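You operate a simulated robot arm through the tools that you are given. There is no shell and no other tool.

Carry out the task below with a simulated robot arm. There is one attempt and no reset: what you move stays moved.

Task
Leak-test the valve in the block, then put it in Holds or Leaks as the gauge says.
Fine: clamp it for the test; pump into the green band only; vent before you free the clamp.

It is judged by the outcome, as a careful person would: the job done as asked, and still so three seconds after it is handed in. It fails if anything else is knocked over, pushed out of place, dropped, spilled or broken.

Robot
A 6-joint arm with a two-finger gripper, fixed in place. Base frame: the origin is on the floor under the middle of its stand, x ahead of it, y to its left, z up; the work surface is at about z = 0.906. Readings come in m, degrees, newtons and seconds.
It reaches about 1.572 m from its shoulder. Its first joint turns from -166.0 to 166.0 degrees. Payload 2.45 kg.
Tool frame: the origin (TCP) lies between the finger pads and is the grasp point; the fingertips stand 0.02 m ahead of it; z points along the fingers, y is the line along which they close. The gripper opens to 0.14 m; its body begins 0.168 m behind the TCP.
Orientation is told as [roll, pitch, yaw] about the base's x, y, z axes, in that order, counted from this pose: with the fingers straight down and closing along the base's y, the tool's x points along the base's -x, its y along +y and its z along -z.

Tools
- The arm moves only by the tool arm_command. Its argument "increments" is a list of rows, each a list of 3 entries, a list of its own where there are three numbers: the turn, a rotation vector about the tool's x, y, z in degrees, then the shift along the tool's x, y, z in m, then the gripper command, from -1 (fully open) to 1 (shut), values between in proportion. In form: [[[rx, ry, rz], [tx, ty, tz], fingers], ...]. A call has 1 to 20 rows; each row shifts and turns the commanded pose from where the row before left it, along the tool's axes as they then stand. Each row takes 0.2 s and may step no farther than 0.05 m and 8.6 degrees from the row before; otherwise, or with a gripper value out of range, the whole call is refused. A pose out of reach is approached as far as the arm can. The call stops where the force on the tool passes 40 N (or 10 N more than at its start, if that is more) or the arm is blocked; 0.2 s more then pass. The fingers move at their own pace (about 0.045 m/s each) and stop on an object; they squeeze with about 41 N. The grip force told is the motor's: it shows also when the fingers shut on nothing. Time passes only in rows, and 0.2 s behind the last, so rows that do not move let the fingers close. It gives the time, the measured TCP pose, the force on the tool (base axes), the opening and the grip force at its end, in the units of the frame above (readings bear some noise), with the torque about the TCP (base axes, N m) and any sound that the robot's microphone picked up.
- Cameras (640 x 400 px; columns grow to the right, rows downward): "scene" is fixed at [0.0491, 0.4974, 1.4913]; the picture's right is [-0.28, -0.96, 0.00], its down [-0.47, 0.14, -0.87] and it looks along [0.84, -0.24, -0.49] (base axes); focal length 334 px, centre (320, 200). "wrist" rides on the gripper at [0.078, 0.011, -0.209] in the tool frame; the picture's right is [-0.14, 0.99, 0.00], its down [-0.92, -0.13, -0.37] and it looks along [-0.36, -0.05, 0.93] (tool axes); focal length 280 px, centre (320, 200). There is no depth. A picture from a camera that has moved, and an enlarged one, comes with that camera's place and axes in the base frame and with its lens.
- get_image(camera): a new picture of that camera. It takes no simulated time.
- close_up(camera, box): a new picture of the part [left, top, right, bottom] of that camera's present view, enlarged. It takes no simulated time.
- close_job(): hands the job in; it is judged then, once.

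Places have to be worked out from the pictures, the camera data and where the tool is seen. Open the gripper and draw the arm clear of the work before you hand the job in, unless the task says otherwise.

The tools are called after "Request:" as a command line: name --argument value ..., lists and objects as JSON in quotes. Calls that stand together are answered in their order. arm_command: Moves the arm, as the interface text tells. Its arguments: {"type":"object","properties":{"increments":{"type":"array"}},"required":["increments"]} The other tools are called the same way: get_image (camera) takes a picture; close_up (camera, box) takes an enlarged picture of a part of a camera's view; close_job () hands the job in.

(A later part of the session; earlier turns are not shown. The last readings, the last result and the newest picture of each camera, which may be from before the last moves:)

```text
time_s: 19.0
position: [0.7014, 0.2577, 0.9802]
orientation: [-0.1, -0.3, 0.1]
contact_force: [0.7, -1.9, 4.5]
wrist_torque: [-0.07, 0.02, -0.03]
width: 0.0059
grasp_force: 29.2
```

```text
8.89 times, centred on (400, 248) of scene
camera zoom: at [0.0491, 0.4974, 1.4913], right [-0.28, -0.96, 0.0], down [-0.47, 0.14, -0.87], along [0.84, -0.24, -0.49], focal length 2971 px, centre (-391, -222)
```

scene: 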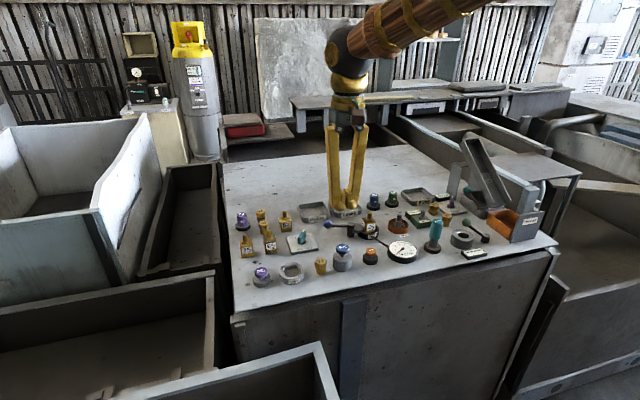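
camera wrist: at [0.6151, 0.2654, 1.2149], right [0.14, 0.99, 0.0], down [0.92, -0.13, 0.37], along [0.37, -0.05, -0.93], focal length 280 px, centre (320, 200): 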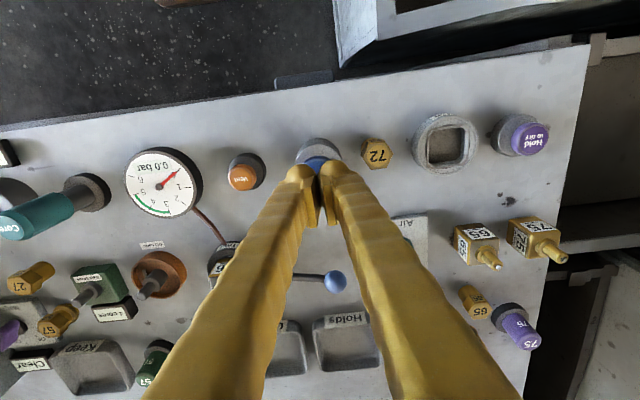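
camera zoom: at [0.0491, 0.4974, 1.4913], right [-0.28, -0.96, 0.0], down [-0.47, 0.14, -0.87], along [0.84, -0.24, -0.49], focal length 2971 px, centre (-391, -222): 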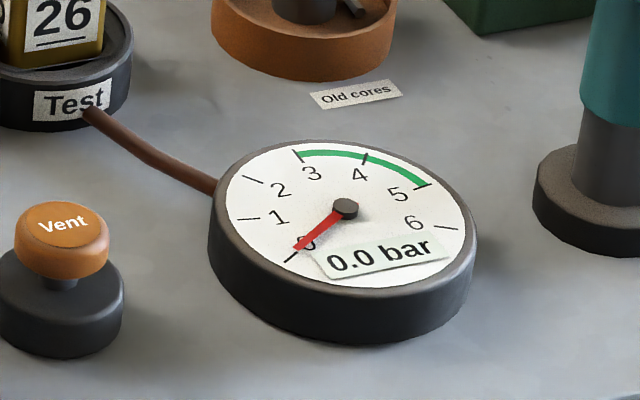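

Spring force rises to 4.5 N and the cap is near its base; still 0.0 bar. I press a bit further.

Request:
arm_command --increments '[[[0, 0, 0], [0, 0, 0.002], 1], [[0, 0, 0], [0, 0, 0.002], 1]]'

Request:
close_up --camera "scene" --box '[320, 225, 370, 265]'

Request:
close_up --camera "scene" --box '[370, 225, 430, 270]'

```text
time_s: 19.6
position: [0.7, 0.2587, 0.9758]
orientation: [-0.1, -0.3, 0.0]
contact_force: [1.5, -0.6, 6.3]
wrist_torque: [0.03, -0.03, -0.01]
width: 0.0062
grasp_force: 29.2
heard: click
```

```text
10.00 times, centred on (345, 245) of scene
camera zoom: at [0.0491, 0.4974, 1.4913], right [-0.28, -0.96, 0.0], down [-0.47, 0.14, -0.87], along [0.84, -0.24, -0.49], focal length 3342 px, centre (70, -250)
```

zoom: 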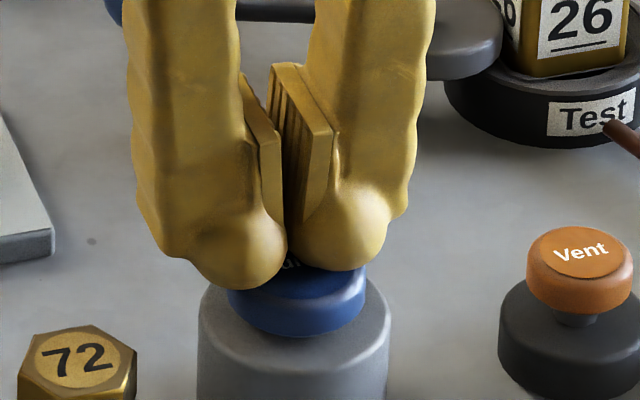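

```text
8.89 times, centred on (400, 248) of scene
camera zoom: at [0.0491, 0.4974, 1.4913], right [-0.28, -0.96, 0.0], down [-0.47, 0.14, -0.87], along [0.84, -0.24, -0.49], focal length 2971 px, centre (-391, -222)
```

zoom: 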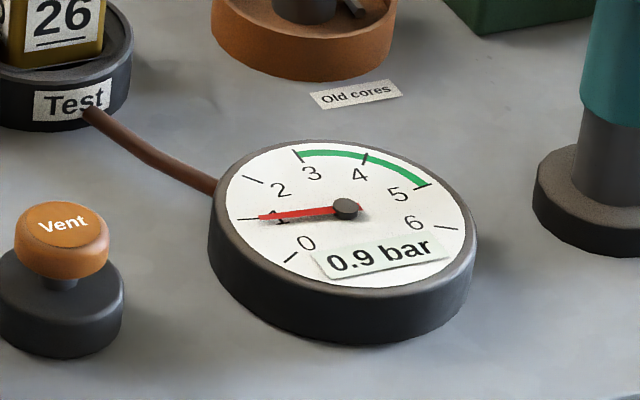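

A click, and the gauge shows 0.9 bar: one stroke adds about 0.9 bar. I release the cap and check whether the reading stays discrete.

Request:
arm_command --increments '[[[0, 0, 0], [0, 0, -0.007], 1], [[0, 0, 0], [0, 0, -0.009], 1]]'

Request:
close_up --camera "scene" --box '[330, 205, 430, 270]'

```text
time_s: 20.2
position: [0.7003, 0.2576, 0.9916]
orientation: [-0.1, -0.4, -0.1]
contact_force: [-0.1, 0.2, -0.2]
wrist_torque: [-0.02, -0.02, -0.03]
width: 0.0001
grasp_force: 29.5
```

```text
6.15 times, centred on (380, 238) of scene
camera zoom: at [0.0491, 0.4974, 1.4913], right [-0.28, -0.96, 0.0], down [-0.47, 0.14, -0.87], along [0.84, -0.24, -0.49], focal length 2057 px, centre (-49, -31)
```

zoom: 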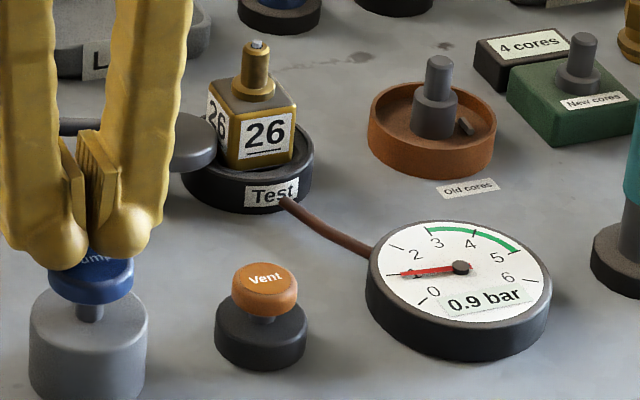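

The pressure holds at 0.9 bar after release, so it is one pulse per stroke. I do a second full stroke and read the gauge.

Request:
arm_command --increments '[[[0, 0, 0], [0, 0, 0.007], 1], [[0, 0, 0], [0, 0, 0.006], 1], [[0, 0, 0], [0, 0, 0.003], 1], [[0, 0, 0], [0, 0, -0.007], 1], [[0, 0, 0], [0, 0, -0.009], 1]]'

Request:
close_up --camera "scene" --box '[330, 205, 430, 270]'

```text
time_s: 21.4
position: [0.7018, 0.2577, 0.9914]
orientation: [-0.1, -0.3, -0.1]
contact_force: [-0.1, -0.8, 0.7]
wrist_torque: [0.02, 0.0, -0.05]
width: 0.0001
grasp_force: 29.9
heard: click
```

```text
6.15 times, centred on (380, 238) of scene
camera zoom: at [0.0491, 0.4974, 1.4913], right [-0.28, -0.96, 0.0], down [-0.47, 0.14, -0.87], along [0.84, -0.24, -0.49], focal length 2057 px, centre (-49, -31)
```

zoom: 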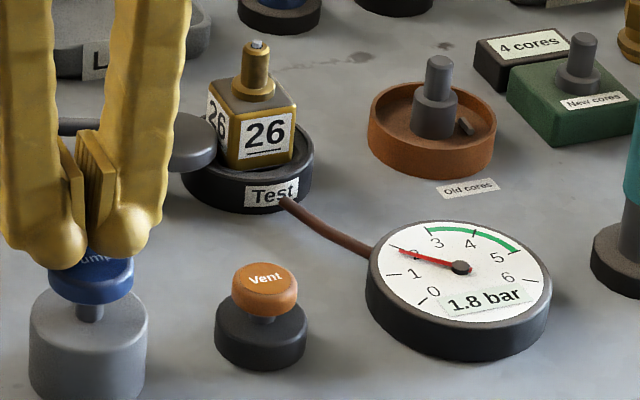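

The gauge reads 1.8 bar after two strokes. Third stroke next, then read again.

Request:
arm_command --increments '[[[0, 0, 0], [0, 0, 0.007], 1], [[0, 0, 0], [0, 0, 0.006], 1], [[0, 0, 0], [0, 0, 0.003], 1], [[0, 0, 0], [0, 0, -0.007], 1], [[0, 0, 0], [0, 0, -0.009], 1]]'

Request:
close_up --camera "scene" --box '[330, 205, 430, 270]'

```text
time_s: 22.6
position: [0.7003, 0.2593, 0.9917]
orientation: [-0.2, -0.3, 0.0]
contact_force: [0.1, -0.1, 0.3]
wrist_torque: [-0.01, 0.0, 0.02]
width: 0.0002
grasp_force: 29.0
heard: click
```

```text
6.15 times, centred on (380, 238) of scene
camera zoom: at [0.0491, 0.4974, 1.4913], right [-0.28, -0.96, 0.0], down [-0.47, 0.14, -0.87], along [0.84, -0.24, -0.49], focal length 2057 px, centre (-49, -31)
```

zoom: 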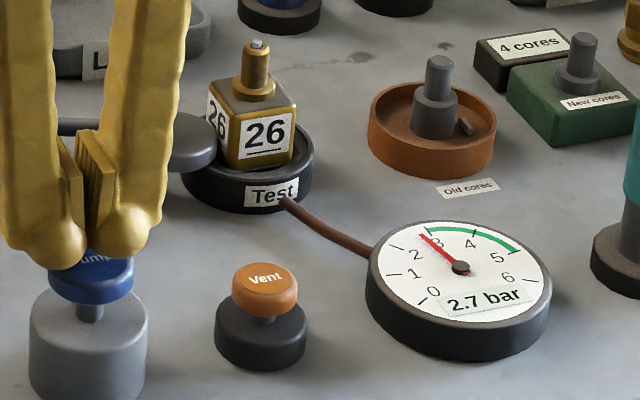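

Reading is 2.7 bar; one more stroke should give about 3.6 bar, inside the green band (3–5).

Request:
arm_command --increments '[[[0, 0, 0], [0, 0, 0.007], 1], [[0, 0, 0], [0, 0, 0.006], 1], [[0, 0, 0], [0, 0, 0.003], 1], [[0, 0, 0], [0, 0, -0.007], 1], [[0, 0, 0], [0, 0, -0.009], 1]]'

Request:
close_up --camera "scene" --box '[330, 205, 430, 270]'

```text
time_s: 23.8
position: [0.7017, 0.2594, 0.9902]
orientation: [-0.2, -0.3, 0.0]
contact_force: [0.6, -0.5, -0.2]
wrist_torque: [0.03, 0.0, 0.0]
width: 0.0005
grasp_force: 29.9
heard: click
```

```text
6.15 times, centred on (380, 238) of scene
camera zoom: at [0.0491, 0.4974, 1.4913], right [-0.28, -0.96, 0.0], down [-0.47, 0.14, -0.87], along [0.84, -0.24, -0.49], focal length 2057 px, centre (-49, -31)
```

zoom: 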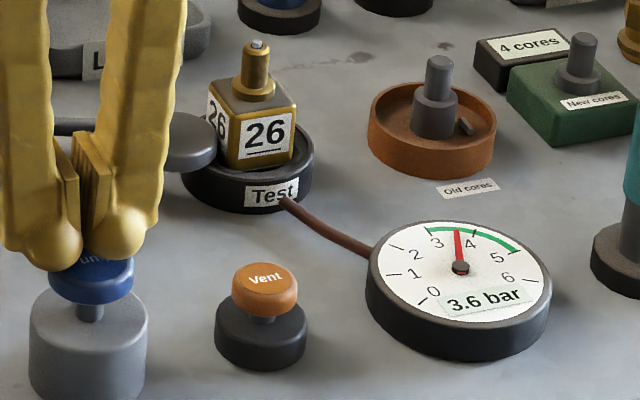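

The gauge is at 3.6 bar, in the green band. I raise the hand clear of the pump and wait, watching the gauge for a drop.

Request:
arm_command --increments '[[[0, 0, 0], [0, 0, -0.02], 1], [[0, 0, 0], [0, 0, -0.02], 1], [[0, 0, 0], [0, 0, 0], 1], [[0, 0, 0], [0, 0, 0], 1], [[0, 0, 0], [0, 0, 0], 1], [[0, 0, 0], [0, 0, 0], 1], [[0, 0, 0], [0, 0, 0], 1], [[0, 0, 0], [0, 0, 0], 1], [[0, 0, 0], [0, 0, 0], 1], [[0, 0, 0], [0, 0, 0], 1], [[0, 0, 0], [0, 0, 0], 1], [[0, 0, 0], [0, 0, 0], 1]]'

Request:
close_up --camera "scene" --box '[330, 205, 430, 270]'

```text
time_s: 26.4
position: [0.7022, 0.2568, 1.0285]
orientation: [-0.2, -0.3, 0.0]
contact_force: [0.7, 0.1, -0.6]
wrist_torque: [0.06, 0.01, -0.03]
width: 0.0
grasp_force: 29.2
```

```text
6.15 times, centred on (380, 238) of scene
camera zoom: at [0.0491, 0.4974, 1.4913], right [-0.28, -0.96, 0.0], down [-0.47, 0.14, -0.87], along [0.84, -0.24, -0.49], focal length 2057 px, centre (-49, -31)
```

zoom: 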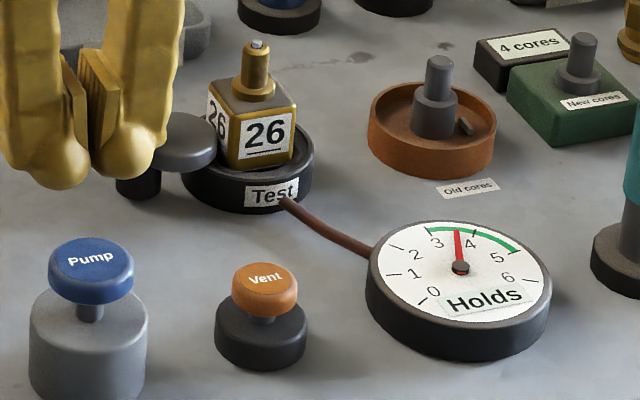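

The gauge now reads "Holds" with the needle still near 3.6. I wait a few more seconds to be sure the verdict stays.

Request:
arm_command --increments '[[[0, 0, 0], [0, 0, 0], 1], [[0, 0, 0], [0, 0, 0], 1], [[0, 0, 0], [0, 0, 0], 1], [[0, 0, 0], [0, 0, 0], 1], [[0, 0, 0], [0, 0, 0], 1], [[0, 0, 0], [0, 0, 0], 1], [[0, 0, 0], [0, 0, 0], 1], [[0, 0, 0], [0, 0, 0], 1], [[0, 0, 0], [0, 0, 0], 1], [[0, 0, 0], [0, 0, 0], 1], [[0, 0, 0], [0, 0, 0], 1], [[0, 0, 0], [0, 0, 0], 1], [[0, 0, 0], [0, 0, 0], 1], [[0, 0, 0], [0, 0, 0], 1], [[0, 0, 0], [0, 0, 0], 1]]'

Request:
close_up --camera "scene" --box '[330, 205, 430, 270]'

```text
time_s: 29.6
position: [0.7019, 0.2567, 1.0303]
orientation: [-0.1, -0.3, 0.1]
contact_force: [0.7, 0.6, -0.4]
wrist_torque: [-0.01, -0.03, -0.03]
width: 0.0001
grasp_force: 29.8
```

```text
6.15 times, centred on (380, 238) of scene
camera zoom: at [0.0491, 0.4974, 1.4913], right [-0.28, -0.96, 0.0], down [-0.47, 0.14, -0.87], along [0.84, -0.24, -0.49], focal length 2057 px, centre (-49, -31)
```

zoom: 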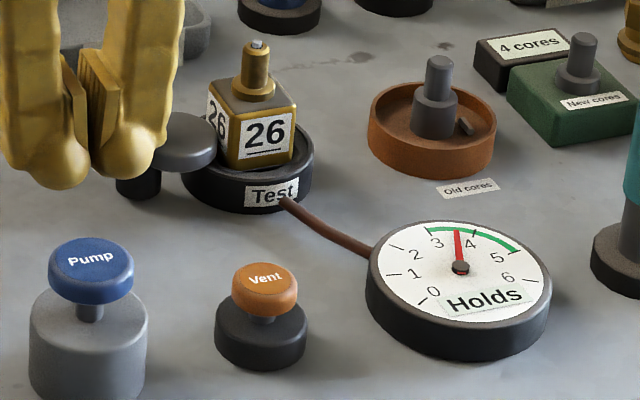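

Verdict confirmed: Holds. Now I vent before unclamping: the Vent cap at about (0.692, 0.174, 0.94) is narrow, so I bring one fingertip over it, by shifting the hand to y≈0.166 and lowering to just above it.

Request:
arm_command --increments '[[[0, 0, 0], [0, -0.031, 0], 1], [[0, 0, 0], [0, -0.031, 0], 1], [[0, 0, 0], [0, -0.03, 0], 1], [[0, 0, 0], [0, 0, 0.025], 1], [[0, 0, 0], [0, 0, 0.025], 1], [[0, 0, 0], [0, 0, 0], 1]]'

Request:
close_up --camera "scene" --box '[340, 225, 420, 275]'

Request:
close_up --camera "wrist" --box '[220, 100, 420, 240]'

```text
time_s: 31.0
position: [0.7007, 0.1665, 0.98]
orientation: [0.0, -0.3, -0.1]
contact_force: [0.0, 0.5, -0.2]
wrist_torque: [-0.01, 0.02, 0.01]
width: 0.0
grasp_force: 29.7
```

```text
8.00 times, centred on (380, 250) of scene
camera zoom: at [0.0491, 0.4974, 1.4913], right [-0.28, -0.96, 0.0], down [-0.47, 0.14, -0.87], along [0.84, -0.24, -0.49], focal length 2674 px, centre (-160, -200)
```

zoom: 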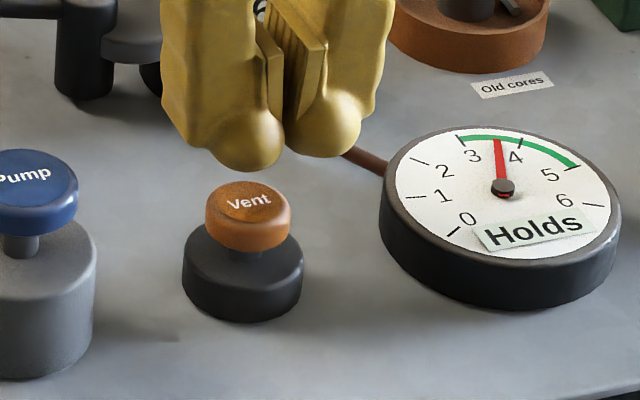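

```text
2.86 times, centred on (320, 170) of wrist
camera zoom: at [0.6219, 0.1757, 1.1875], right [0.14, 0.99, 0.0], down [0.92, -0.13, 0.37], along [0.37, -0.05, -0.93], focal length 801 px, centre (320, 286)
```

zoom: 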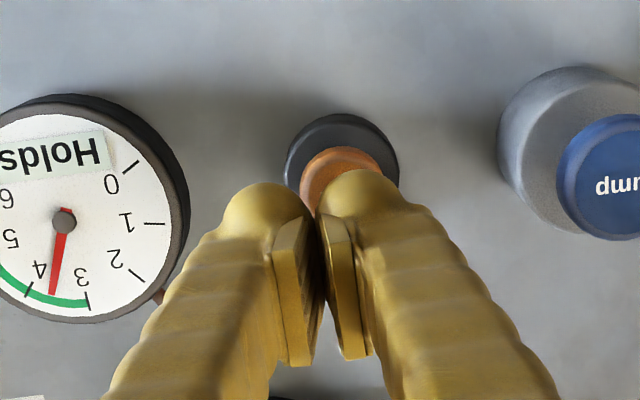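

The left fingertip lines up with the Vent cap. I nudge +x 3 mm and press down gently.

Request:
arm_command --increments '[[[0, 0, 0], [-0.003, 0, 0], 1], [[0, 0, 0], [0, 0, 0.01], 1], [[0, 0, 0], [0, 0, 0.007], 1], [[0, 0, 0], [0, 0, 0.004], 1], [[0, 0, 0], [0, 0, 0.003], 1]]'

Request:
close_up --camera "scene" --box '[340, 225, 420, 275]'

```text
time_s: 32.2
position: [0.7056, 0.1647, 0.957]
orientation: [-0.2, -0.4, -0.1]
contact_force: [0.5, 0.0, 1.7]
wrist_torque: [0.01, -0.01, 0.01]
width: 0.0
grasp_force: 29.3
heard: click
```

```text
8.00 times, centred on (380, 250) of scene
camera zoom: at [0.0491, 0.4974, 1.4913], right [-0.28, -0.96, 0.0], down [-0.47, 0.14, -0.87], along [0.84, -0.24, -0.49], focal length 2674 px, centre (-160, -200)
```

zoom: 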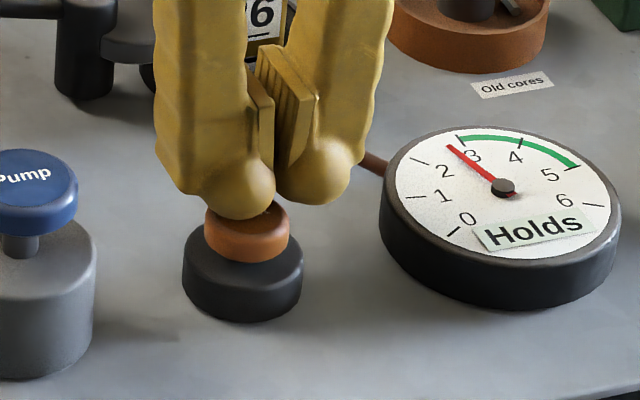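

The vent clicked and the needle is falling. I hold it down and keep watching until it reaches zero.

Request:
arm_command --increments '[[[0, 0, 0], [0, 0, 0.001], 1], [[0, 0, 0], [0, 0, 0], 1], [[0, 0, 0], [0, 0, 0], 1], [[0, 0, 0], [0, 0, 0], 1], [[0, 0, 0], [0, 0, 0], 1], [[0, 0, 0], [0, 0, 0], 1], [[0, 0, 0], [0, 0, 0], 1], [[0, 0, 0], [0, 0, 0], 1]]'

Request:
close_up --camera "scene" --box '[340, 225, 420, 275]'

```text
time_s: 34.0
position: [0.7047, 0.1674, 0.9561]
orientation: [0.0, -0.3, 0.0]
contact_force: [1.3, -0.3, 1.7]
wrist_torque: [0.03, 0.01, 0.0]
width: 0.0
grasp_force: 29.4
```

```text
8.00 times, centred on (380, 250) of scene
camera zoom: at [0.0491, 0.4974, 1.4913], right [-0.28, -0.96, 0.0], down [-0.47, 0.14, -0.87], along [0.84, -0.24, -0.49], focal length 2674 px, centre (-160, -200)
```

zoom: 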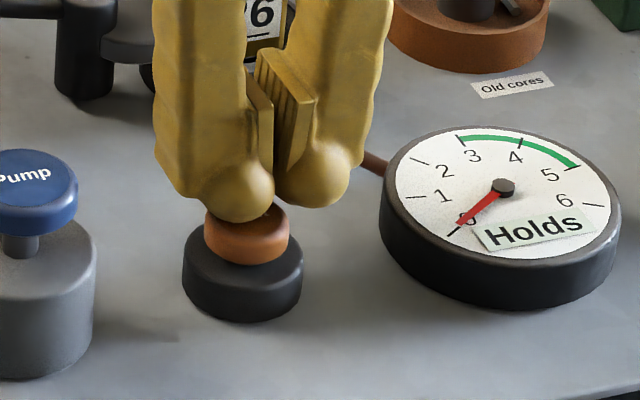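

The needle is at zero. I release the vent, rise clear, and verify the gauge stays at zero before touching the clamp.

Request:
arm_command --increments '[[[0, 0, 0], [0, 0, -0.015], 1], [[0, 0, 0], [0, 0, -0.03], 1], [[0, 0, 0], [0, 0, -0.04], 1], [[0, 0, 0], [0, 0, -0.04], 1], [[0, 0, 0], [0, 0, -0.02], 1], [[0, 0, 0], [0, 0, 0], 1], [[0, 0, 0], [0, 0, 0], 1]]'

Request:
close_up --camera "scene" --box '[320, 200, 430, 275]'

Request:
get_image --camera "wrist"

```text
time_s: 35.6
position: [0.701, 0.1662, 1.1017]
orientation: [-0.2, -0.2, 0.0]
contact_force: [0.0, -0.7, -0.2]
wrist_torque: [0.0, -0.01, -0.03]
width: 0.0
grasp_force: 29.4
```

```text
5.33 times, centred on (375, 238) of scene
camera zoom: at [0.0491, 0.4974, 1.4913], right [-0.28, -0.96, 0.0], down [-0.47, 0.14, -0.87], along [0.84, -0.24, -0.49], focal length 1782 px, centre (27, 0)
```

zoom: 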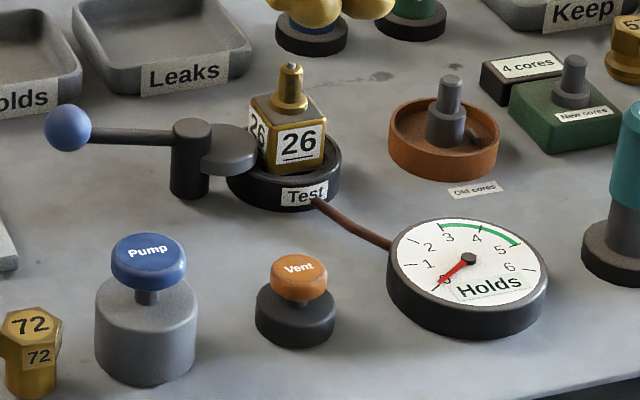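

```text
taken
camera wrist: at [0.6234, 0.1767, 1.3099], right [0.14, 0.99, 0.0], down [0.92, -0.13, 0.37], along [0.37, -0.05, -0.93], focal length 280 px, centre (320, 200)
```

wrist: 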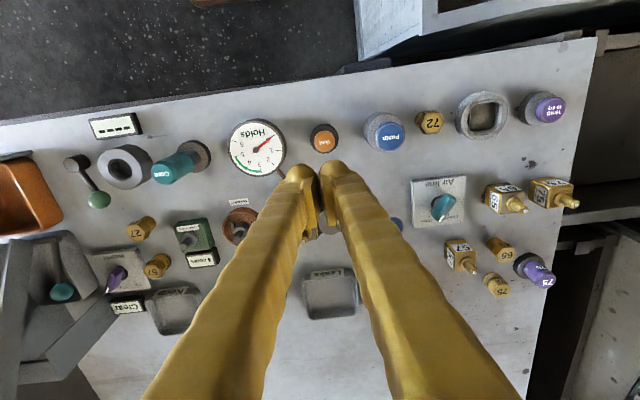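

Pressure is zero and the vent is released, so the clamp may be freed. I move high over to the -x side of the ball (at about (0.812, 0.257)) and turn the hand 90°, ready to push the ball back.

Request:
arm_command --increments '[[[0, 0, 0], [-0.0195, 0.03, 0], 1], [[0, 0, 0], [-0.0195, 0.03, 0], 1], [[0, 0, 0], [-0.0195, 0.03, 0], 1], [[0, 0, -8.2], [0, 0, 0], 1], [[0, 0, -8.2], [0, 0, 0], 1], [[0, 0, -8.2], [0, 0, 0], 1], [[0, 0, -8.2], [0, 0, 0], 1], [[0, 0, -8.2], [0, 0, 0], 1], [[0, 0, -8.2], [0, 0, 0], 1], [[0, 0, -8.2], [0, 0, 0], 1], [[0, 0, -8.2], [0, 0, 0], 1], [[0, 0, -8.2], [0, 0, 0], 1], [[0, 0, -8.2], [0, 0, 0], 1], [[0, 0, -8.0], [0, 0, 0], 1], [[0, 0, 0], [0, 0, 0], 1]]'

Request:
get_image --camera "wrist"

Request:
close_up --camera "scene" --box '[280, 160, 420, 260]'

```text
time_s: 38.8
position: [0.7614, 0.2552, 1.1029]
orientation: [-0.2, 0.1, 90.1]
contact_force: [0.0, -0.2, 0.6]
wrist_torque: [0.0, 0.0, 0.01]
width: 0.0
grasp_force: 29.5
```

```text
taken
camera wrist: at [0.7511, 0.176, 1.3101], right [-0.99, 0.14, -0.01], down [0.12, 0.92, 0.37], along [0.05, 0.36, -0.93], focal length 280 px, centre (320, 200)
```

wrist: 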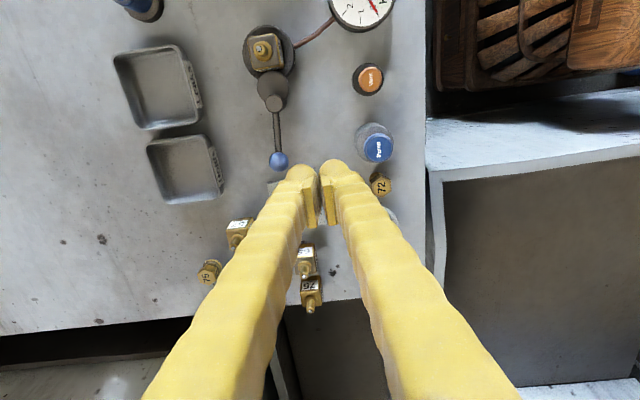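

```text
4.00 times, centred on (350, 210) of scene
camera zoom: at [0.0491, 0.4974, 1.4913], right [-0.28, -0.96, 0.0], down [-0.47, 0.14, -0.87], along [0.84, -0.24, -0.49], focal length 1337 px, centre (200, 160)
```

zoom: 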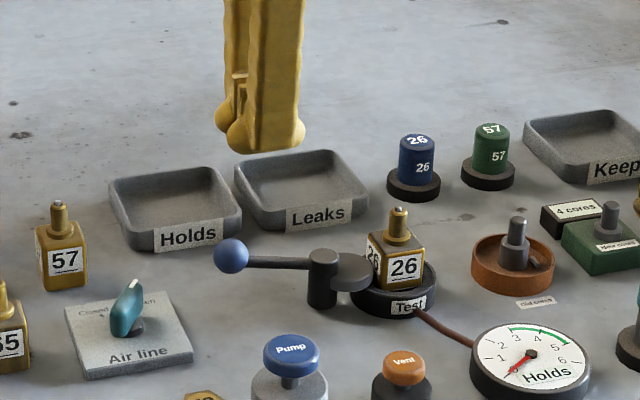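

The ball is at about (0.814, 0.252); the hand at x=0.761 leaves a gap on its -x side and clears the pump. I lower beside it.

Request:
arm_command --increments '[[[0, 0, 0], [0, 0, 0.04], 1], [[0, 0, 0], [0, 0, 0.04], 1], [[0, 0, 0], [0, 0, 0.03], 1], [[0, 0, 0], [0, 0, 0.02], 1], [[0, 0, 0], [0, 0, 0.01], 1], [[0, 0, 0], [0, 0, 0], 1]]'

Request:
get_image --camera "wrist"

Request:
close_up --camera "scene" --box '[280, 170, 420, 270]'

```text
time_s: 40.2
position: [0.7613, 0.255, 0.962]
orientation: [-0.3, 0.1, 90.0]
contact_force: [-1.0, 0.1, 0.2]
wrist_torque: [-0.01, -0.01, -0.03]
width: 0.0
grasp_force: 29.0
```

```text
taken
camera wrist: at [0.7502, 0.1758, 1.1699], right [-0.99, 0.14, -0.01], down [0.13, 0.92, 0.37], along [0.06, 0.36, -0.93], focal length 280 px, centre (320, 200)
```

wrist: 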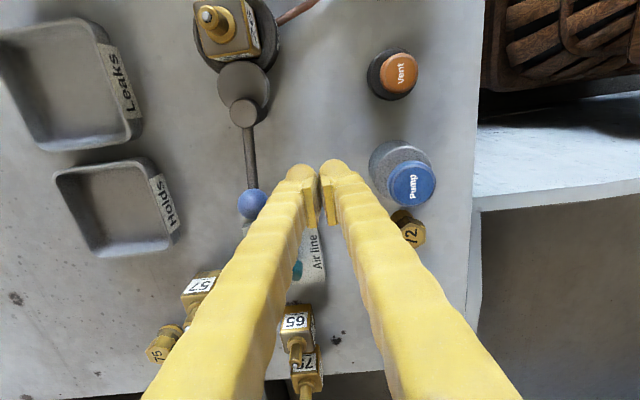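

```text
4.00 times, centred on (350, 220) of scene
camera zoom: at [0.0491, 0.4974, 1.4913], right [-0.28, -0.96, 0.0], down [-0.47, 0.14, -0.87], along [0.84, -0.24, -0.49], focal length 1337 px, centre (200, 120)
```

zoom: 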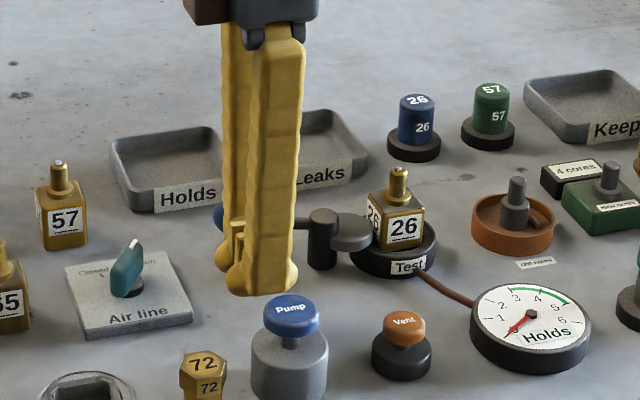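

There is roughly a 15 mm gap to the ball. I push toward +x in small steps to start freeing the lever.

Request:
arm_command --increments '[[[0, 0, 0], [0, -0.008, 0], 1], [[0, 0, 0], [0, -0.006, 0], 1], [[0, 0, 0], [0, -0.005, 0], 1], [[0, 0, 0], [0, -0.005, 0], 1]]'

Request:
get_image --camera "wrist"

Request:
close_up --camera "scene" --box '[280, 170, 420, 270]'

```text
time_s: 41.2
position: [0.7863, 0.2557, 0.9613]
orientation: [-0.3, 0.1, 90.0]
contact_force: [0.8, 0.7, -0.2]
wrist_torque: [-0.02, 0.0, 0.01]
width: 0.0001
grasp_force: 29.4
```

```text
taken
camera wrist: at [0.7758, 0.177, 1.1706], right [-0.99, 0.14, -0.01], down [0.13, 0.92, 0.37], along [0.06, 0.36, -0.93], focal length 280 px, centre (320, 200)
```

wrist: 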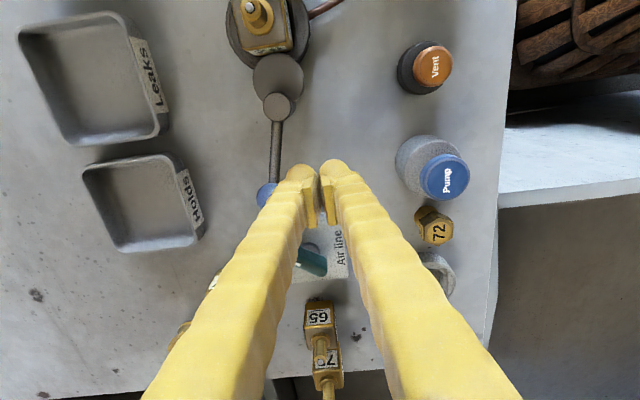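

```text
4.00 times, centred on (350, 220) of scene
camera zoom: at [0.0491, 0.4974, 1.4913], right [-0.28, -0.96, 0.0], down [-0.47, 0.14, -0.87], along [0.84, -0.24, -0.49], focal length 1337 px, centre (200, 120)
```

zoom: 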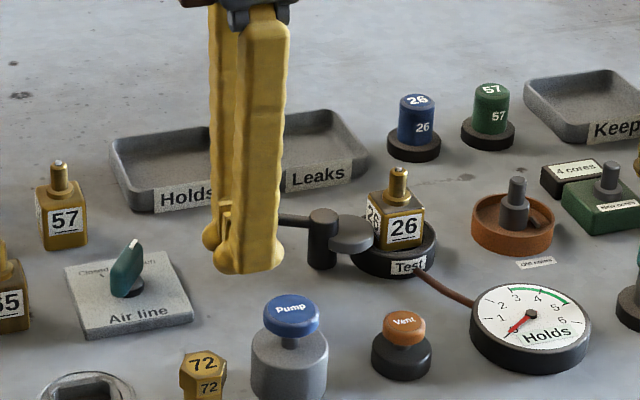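

The lever is moving freely (about 76° now). I follow it round the post, turning the hand along.

Request:
arm_command --increments '[[[0, 0, 8], [-0.0025, -0.0101, 0], 1], [[0, 0, 8], [-0.0025, -0.0101, 0], 1], [[0, 0, 8], [-0.0025, -0.0101, 0], 1], [[0, 0, 8], [-0.0025, -0.0101, 0], 1]]'

Request:
get_image --camera "wrist"

Request:
close_up --camera "scene" --box '[280, 170, 420, 270]'

```text
time_s: 42.2
position: [0.8281, 0.2561, 0.9616]
orientation: [-0.3, -0.1, 57.9]
contact_force: [-0.3, 0.7, 0.1]
wrist_torque: [0.02, -0.02, 0.02]
width: 0.0003
grasp_force: 29.2
```

```text
taken
camera wrist: at [0.7771, 0.1947, 1.1704], right [-0.77, 0.64, 0.0], down [0.6, 0.71, 0.37], along [0.24, 0.28, -0.93], focal length 280 px, centre (320, 200)
```

wrist: 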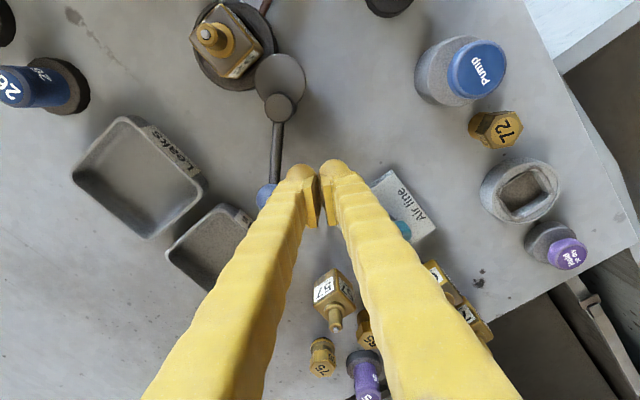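

```text
4.00 times, centred on (350, 220) of scene
camera zoom: at [0.0491, 0.4974, 1.4913], right [-0.28, -0.96, 0.0], down [-0.47, 0.14, -0.87], along [0.84, -0.24, -0.49], focal length 1337 px, centre (200, 120)
```

zoom: 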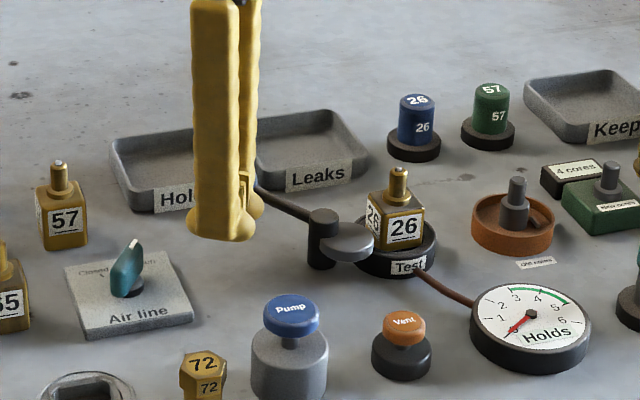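

The lever is at about 44° and moving without resistance. I continue another 32° to bring it back near its starting position.

Request:
arm_command --increments '[[[0, 0, 8], [-0.0025, -0.0101, 0], 1], [[0, 0, 8], [-0.0025, -0.0101, 0], 1], [[0, 0, 8], [-0.0025, -0.0101, 0], 1], [[0, 0, 8], [-0.0025, -0.0101, 0], 1]]'

Request:
get_image --camera "wrist"

Request:
close_up --camera "scene" --box '[280, 170, 420, 270]'

```text
time_s: 43.2
position: [0.8625, 0.2374, 0.9632]
orientation: [-0.2, -0.3, 25.9]
contact_force: [0.9, 0.3, -0.1]
wrist_torque: [0.0, 0.01, 0.01]
width: 0.0001
grasp_force: 29.4
```

```text
taken
camera wrist: at [0.7876, 0.2117, 1.1703], right [-0.31, 0.95, 0.0], down [0.88, 0.29, 0.37], along [0.36, 0.11, -0.93], focal length 280 px, centre (320, 200)
```

wrist: 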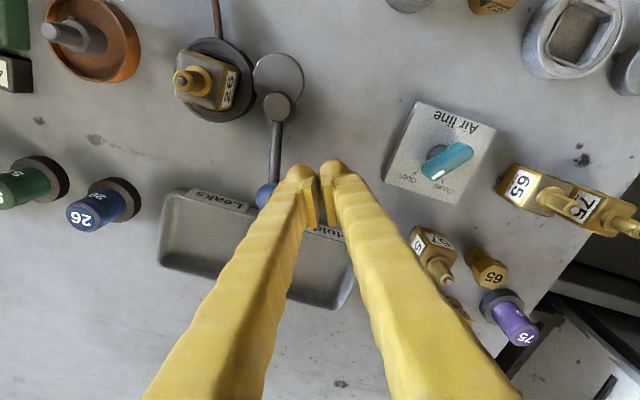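

```text
4.00 times, centred on (350, 220) of scene
camera zoom: at [0.0491, 0.4974, 1.4913], right [-0.28, -0.96, 0.0], down [-0.47, 0.14, -0.87], along [0.84, -0.24, -0.49], focal length 1337 px, centre (200, 120)
```

zoom: 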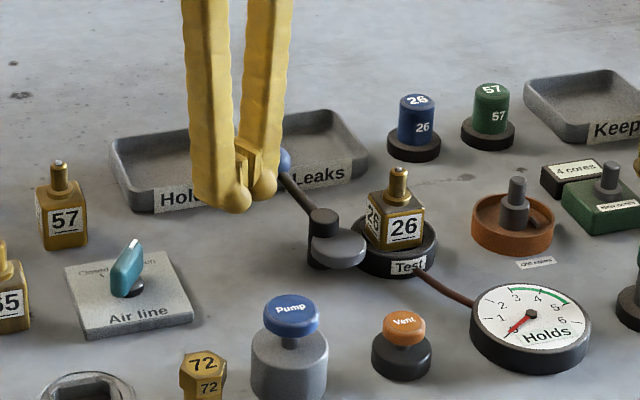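

Disc is clear of the valve. One last small push, then I back off and rise.

Request:
arm_command --increments '[[[0, 0, 7], [-0.0022, -0.0088, 0], 1], [[0, 0, 0], [0, 0.012, 0], 1], [[0, 0, 0], [0, 0.012, 0], 1], [[0, 0, 0], [0, 0, -0.03], 1], [[0, 0, 0], [0, 0, -0.04], 1], [[0, 0, 0], [0, 0, -0.04], 1], [[0, 0, 0], [0, 0, -0.04], 1], [[0, 0, 0], [0, 0, 0], 1]]'

Request:
get_image --camera "wrist"

Request:
close_up --camera "scene" --box '[320, 195, 400, 245]'

Request:
close_up --camera "scene" --box '[280, 190, 380, 250]'

```text
time_s: 45.0
position: [0.8616, 0.2518, 1.1127]
orientation: [-0.1, -0.2, 19.0]
contact_force: [0.3, 0.2, -0.3]
wrist_torque: [-0.01, 0.02, -0.02]
width: 0.0001
grasp_force: 29.5
```

```text
taken
camera wrist: at [0.7845, 0.2348, 1.3192], right [-0.19, 0.98, 0.0], down [0.91, 0.18, 0.37], along [0.37, 0.07, -0.93], focal length 280 px, centre (320, 200)
```

wrist: 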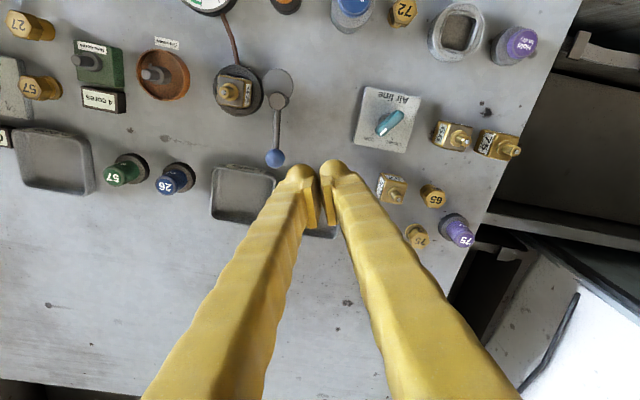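

```text
8.00 times, centred on (360, 220) of scene
camera zoom: at [0.0491, 0.4974, 1.4913], right [-0.28, -0.96, 0.0], down [-0.47, 0.14, -0.87], along [0.84, -0.24, -0.49], focal length 2674 px, centre (0, 40)
```

zoom: 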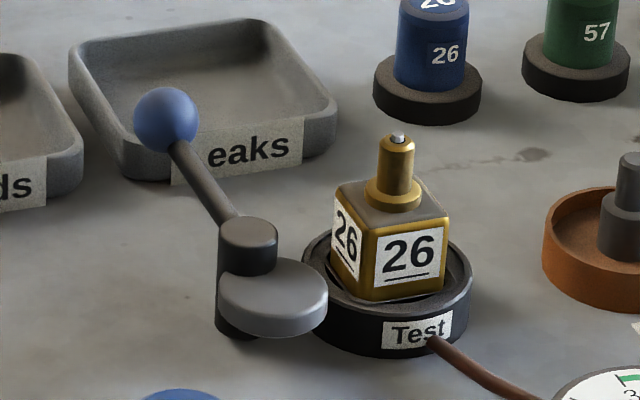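

```text
6.40 times, centred on (330, 220) of scene
camera zoom: at [0.0491, 0.4974, 1.4913], right [-0.28, -0.96, 0.0], down [-0.47, 0.14, -0.87], along [0.84, -0.24, -0.49], focal length 2139 px, centre (256, 72)
```

zoom: 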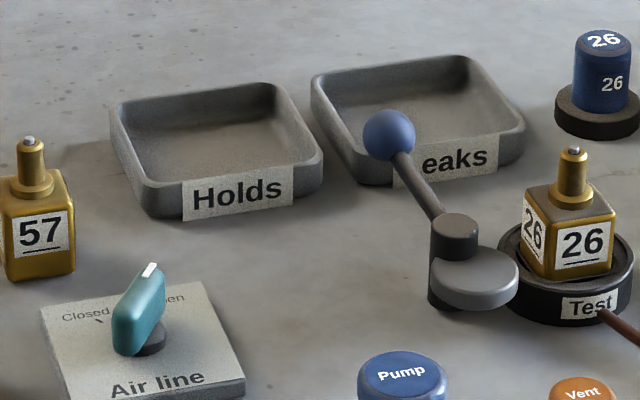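

Clamp is open and the valve stands free in the block, with its axis at about (0.812, 0.129) and body top near z=0.954. I turn the hand to 90° so the fingers close along x (clear of the cam post), open to about 0.08 m, and hover above the valve.

Request:
arm_command --increments '[[[0, 0, -7.9], [0, 0, 0], 1], [[0, 0, -7.9], [0, 0, 0], 1], [[0, 0, -7.9], [0, 0, 0], 1], [[0, 0, -7.9], [0, 0, 0], 1], [[0, 0, -7.9], [0, 0, 0], 1], [[0, 0, -7.9], [0, 0, 0], 1], [[0, 0, -7.9], [0, 0, 0], 1], [[0, 0, -7.9], [0, 0, 0], 1], [[0, 0, -7.8], [0, 0, 0], 1], [[0, 0, 0], [0.0405, 0.0163, 0], -0.143], [[0, 0, 0], [0.0405, 0.0163, 0], -0.143], [[0, 0, 0], [0.0405, 0.0163, 0], -0.143], [[0, 0, 0], [0, 0, 0.02], -0.143], [[0, 0, 0], [0, 0, 0.02], -0.143], [[0, 0, 0], [0, 0, 0], -0.143]]'

Request:
get_image --camera "wrist"

Request:
close_up --camera "scene" --box '[310, 160, 430, 250]'

```text
time_s: 48.2
position: [0.8126, 0.1328, 1.0722]
orientation: [-0.3, 0.1, 90.1]
contact_force: [0.0, -0.1, -0.6]
wrist_torque: [0.01, -0.02, 0.0]
width: 0.0799
grasp_force: 0.0
```

```text
taken
camera wrist: at [0.8015, 0.0532, 1.2811], right [-0.99, 0.14, 0.0], down [0.13, 0.92, 0.37], along [0.06, 0.36, -0.93], focal length 280 px, centre (320, 200)
```

wrist: 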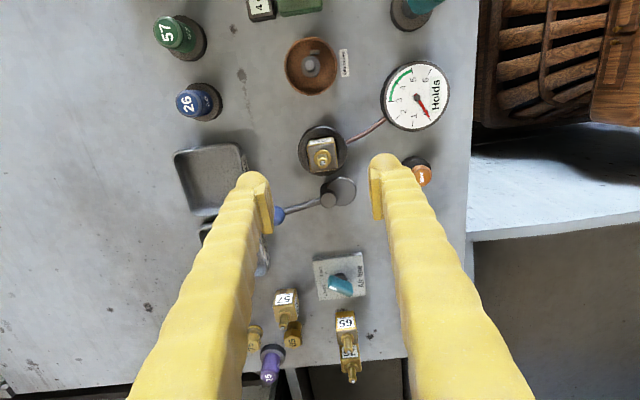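

```text
4.44 times, centred on (370, 205) of scene
camera zoom: at [0.0491, 0.4974, 1.4913], right [-0.28, -0.96, 0.0], down [-0.47, 0.14, -0.87], along [0.84, -0.24, -0.49], focal length 1485 px, centre (98, 178)
```

zoom: 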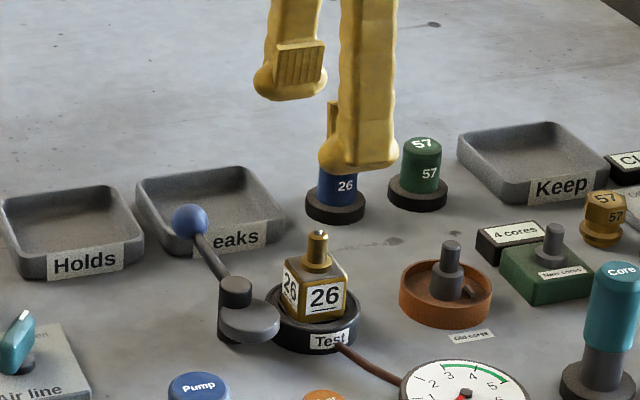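

I zoom in the wrist view to judge the valve's position relative to the finger gap precisely.

Request:
close_up --camera "wrist" --box '[230, 110, 410, 230]'

```text
3.33 times, centred on (320, 170) of wrist
camera zoom: at [0.8015, 0.0532, 1.2811], right [-0.99, 0.14, 0.0], down [0.13, 0.92, 0.37], along [0.06, 0.36, -0.93], focal length 935 px, centre (320, 300)
```

zoom: 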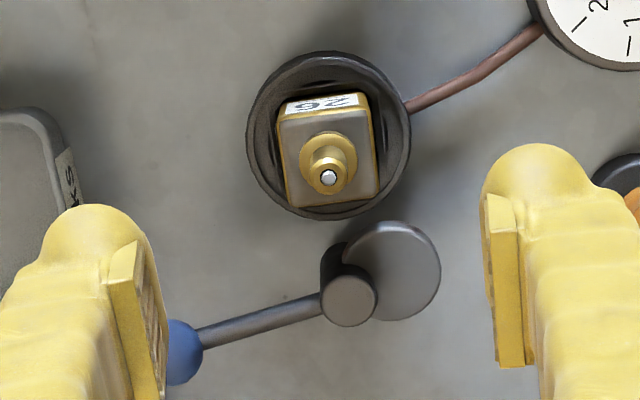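

The valve's stem axis is at (0.812, 0.127) and its faces are square to the fingers. I shift 6 mm toward -y to centre on it and descend around it, keeping the tips above the block's rim (about 0.928).

Request:
arm_command --increments '[[[0, 0, 0], [0.0055, 0.0006, 0.03], -0.143], [[0, 0, 0], [0, 0, 0.03], -0.143], [[0, 0, 0], [0, 0, 0.03], -0.143], [[0, 0, 0], [0, 0, 0.015], -0.143], [[0, 0, 0], [0, 0, 0], -0.143]]'

Request:
get_image --camera "wrist"

Request:
close_up --camera "scene" --box '[330, 180, 430, 250]'

```text
time_s: 49.4
position: [0.8125, 0.1275, 0.9652]
orientation: [-0.4, 0.1, 90.0]
contact_force: [0.1, 0.0, -0.5]
wrist_torque: [-0.02, -0.01, 0.0]
width: 0.0801
grasp_force: 0.1
```

```text
taken
camera wrist: at [0.8013, 0.0478, 1.1743], right [-0.99, 0.14, -0.01], down [0.13, 0.92, 0.37], along [0.06, 0.36, -0.93], focal length 280 px, centre (320, 200)
```

wrist: 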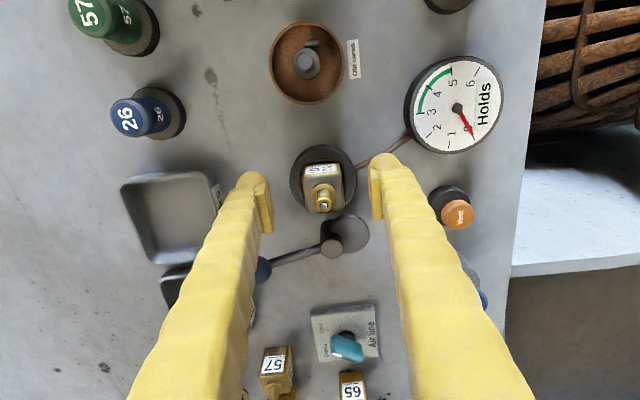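

```text
5.71 times, centred on (380, 215) of scene
camera zoom: at [0.0491, 0.4974, 1.4913], right [-0.28, -0.96, 0.0], down [-0.47, 0.14, -0.87], along [0.84, -0.24, -0.49], focal length 1910 px, centre (-23, 114)
```

zoom: 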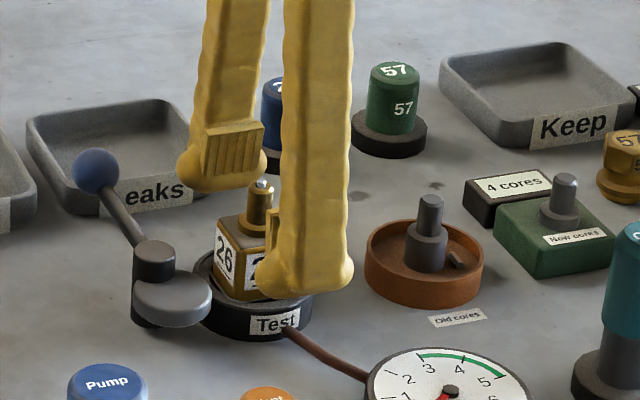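

The fingers straddle the valve evenly. I lower the last 14 mm, then close on the body.

Request:
arm_command --increments '[[[0, 0, 0], [0, 0, 0.007], -0.143], [[0, 0, 0], [0, 0, 0.006], -0.143], [[0, 0, 0], [0, 0, 0], -0.143]]'

Request:
close_up --camera "scene" --box '[340, 205, 400, 245]'

Request:
close_up --camera "wrist" --box '[230, 120, 410, 260]'

```text
time_s: 50.2
position: [0.8123, 0.1262, 0.9533]
orientation: [-0.4, 0.1, 90.0]
contact_force: [0.5, 0.1, 0.2]
wrist_torque: [0.0, -0.03, 0.02]
width: 0.0798
grasp_force: 0.0
```

```text
10.00 times, centred on (370, 225) of scene
camera zoom: at [0.0491, 0.4974, 1.4913], right [-0.28, -0.96, 0.0], down [-0.47, 0.14, -0.87], along [0.84, -0.24, -0.49], focal length 3342 px, centre (-180, -50)
```

zoom: 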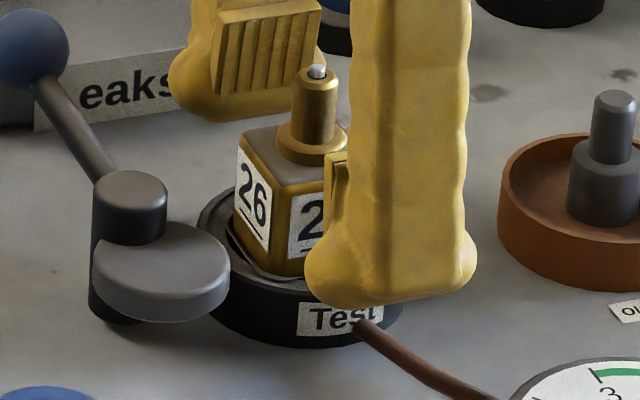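

```text
2.86 times, centred on (320, 190) of wrist
camera zoom: at [0.8012, 0.0471, 1.1617], right [-0.99, 0.14, -0.01], down [0.13, 0.92, 0.37], along [0.06, 0.36, -0.93], focal length 801 px, centre (320, 229)
```

zoom: 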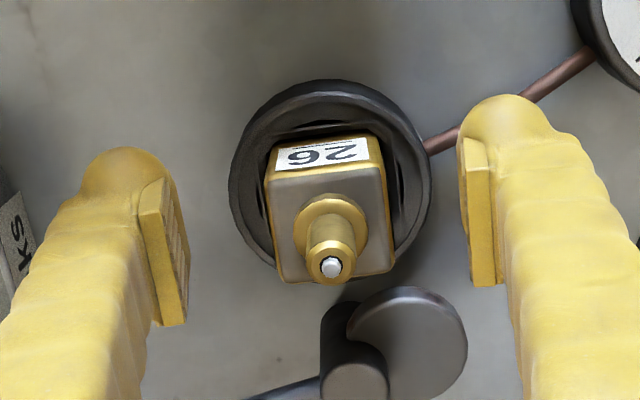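

Midpoint between pads matches the valve's centre and the tips clear the rim. I close the gripper on the body.

Request:
arm_command --increments '[[[0, 0, 0], [0, 0, 0], 0.3], [[0, 0, 0], [0, 0, 0], 0.5], [[0, 0, 0], [0, 0, 0], 1], [[0, 0, 0], [0, 0, 0], 1], [[0, 0, 0], [0, 0, 0], 1], [[0, 0, 0], [0, 0, 0], 1]]'

Request:
close_up --camera "scene" --box '[340, 205, 400, 245]'

Request:
close_up --camera "wrist" --box '[230, 120, 410, 260]'

```text
time_s: 51.6
position: [0.8114, 0.1251, 0.9542]
orientation: [-0.2, 0.2, 90.0]
contact_force: [-22.0, -0.5, 5.0]
wrist_torque: [-0.02, 0.55, -0.01]
width: 0.0331
grasp_force: 40.9
```

```text
10.00 times, centred on (370, 225) of scene
camera zoom: at [0.0491, 0.4974, 1.4913], right [-0.28, -0.96, 0.0], down [-0.47, 0.14, -0.87], along [0.84, -0.24, -0.49], focal length 3342 px, centre (-180, -50)
```

zoom: 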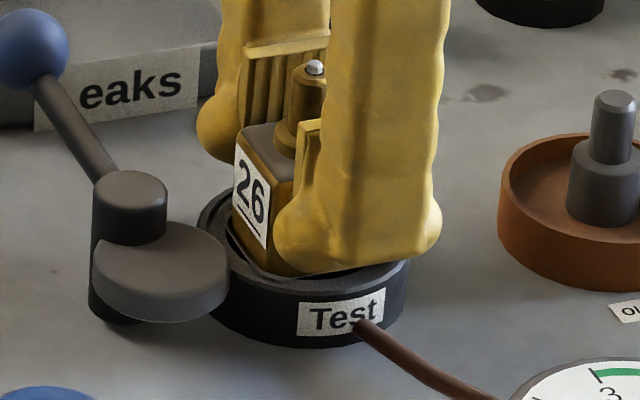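

```text
2.86 times, centred on (320, 190) of wrist
camera zoom: at [0.8007, 0.0472, 1.1618], right [-0.99, 0.14, 0.0], down [0.13, 0.92, 0.37], along [0.05, 0.36, -0.93], focal length 801 px, centre (320, 229)
```

zoom: 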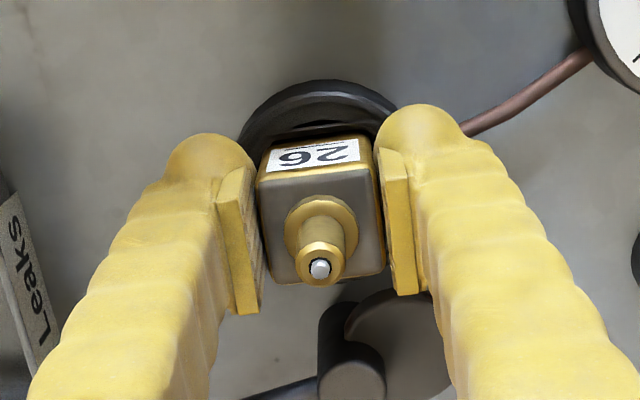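

Grip is firm at 0.033 m, but there is a 22 N side load in -x, so the hand sits 1–2 mm too far +x. I relieve it by easing toward -x before lifting.

Request:
arm_command --increments '[[[0, 0, 0], [0, 0.0008, 0], 1], [[0, 0, 0], [0, 0, 0], 1]]'

```text
time_s: 52.2
position: [0.8125, 0.1266, 0.9528]
orientation: [-0.3, 0.0, 89.9]
contact_force: [-17.0, 5.1, 4.5]
wrist_torque: [0.14, 0.41, 0.08]
width: 0.0326
grasp_force: 40.8
```

The side load dropped to 17 N; I ease another 1.5 mm the same way.

Request:
arm_command --increments '[[[0, 0, 0], [0, 0.0008, 0], 1], [[0, 0, 0], [0, 0.0008, 0], 1], [[0, 0, 0], [0, 0, 0], 1]]'

```text
time_s: 53.0
position: [0.8104, 0.1256, 0.9524]
orientation: [-0.3, 0.2, 89.9]
contact_force: [-0.4, -0.1, -0.4]
wrist_torque: [-0.01, 0.01, 0.02]
width: 0.0328
grasp_force: 40.5
```

Side load is gone. I lift straight up slowly and watch the force.

Request:
arm_command --increments '[[[0, 0, 0], [0, 0, -0.005], 1], [[0, 0, 0], [0, 0, -0.01], 1], [[0, 0, 0], [0, 0, -0.015], 1], [[0, 0, 0], [0, 0, -0.02], 1], [[0, 0, 0], [0, 0, 0], 1]]'

Request:
close_up --camera "scene" --box '[320, 170, 420, 250]'

Request:
get_image --camera "wrist"

```text
time_s: 54.2
position: [0.8102, 0.1277, 1.0035]
orientation: [-0.3, 0.2, 90.0]
contact_force: [-0.3, -0.3, -2.4]
wrist_torque: [-0.01, 0.02, 0.01]
width: 0.0328
grasp_force: 41.0
```

```text
5.00 times, centred on (370, 210) of scene
camera zoom: at [0.0491, 0.4974, 1.4913], right [-0.28, -0.96, 0.0], down [-0.47, 0.14, -0.87], along [0.84, -0.24, -0.49], focal length 1671 px, centre (70, 150)
```

zoom: 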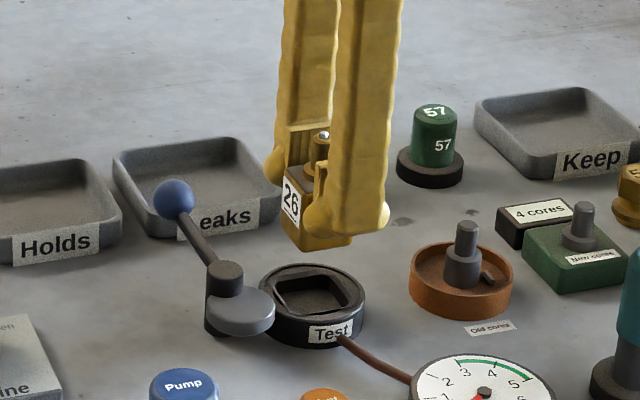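

```text
taken
camera wrist: at [0.799, 0.0476, 1.2118], right [-0.99, 0.14, 0.0], down [0.13, 0.92, 0.37], along [0.06, 0.36, -0.93], focal length 280 px, centre (320, 200)
```

wrist: 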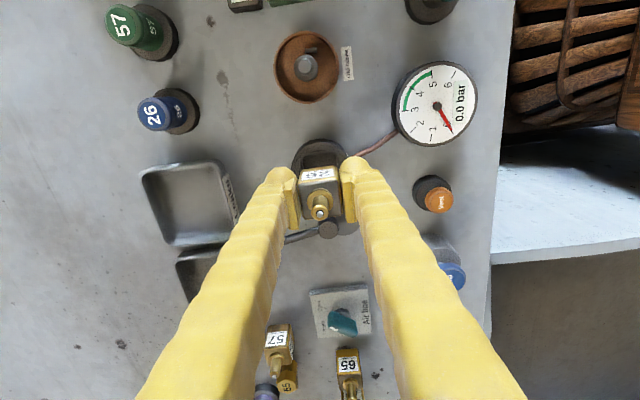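

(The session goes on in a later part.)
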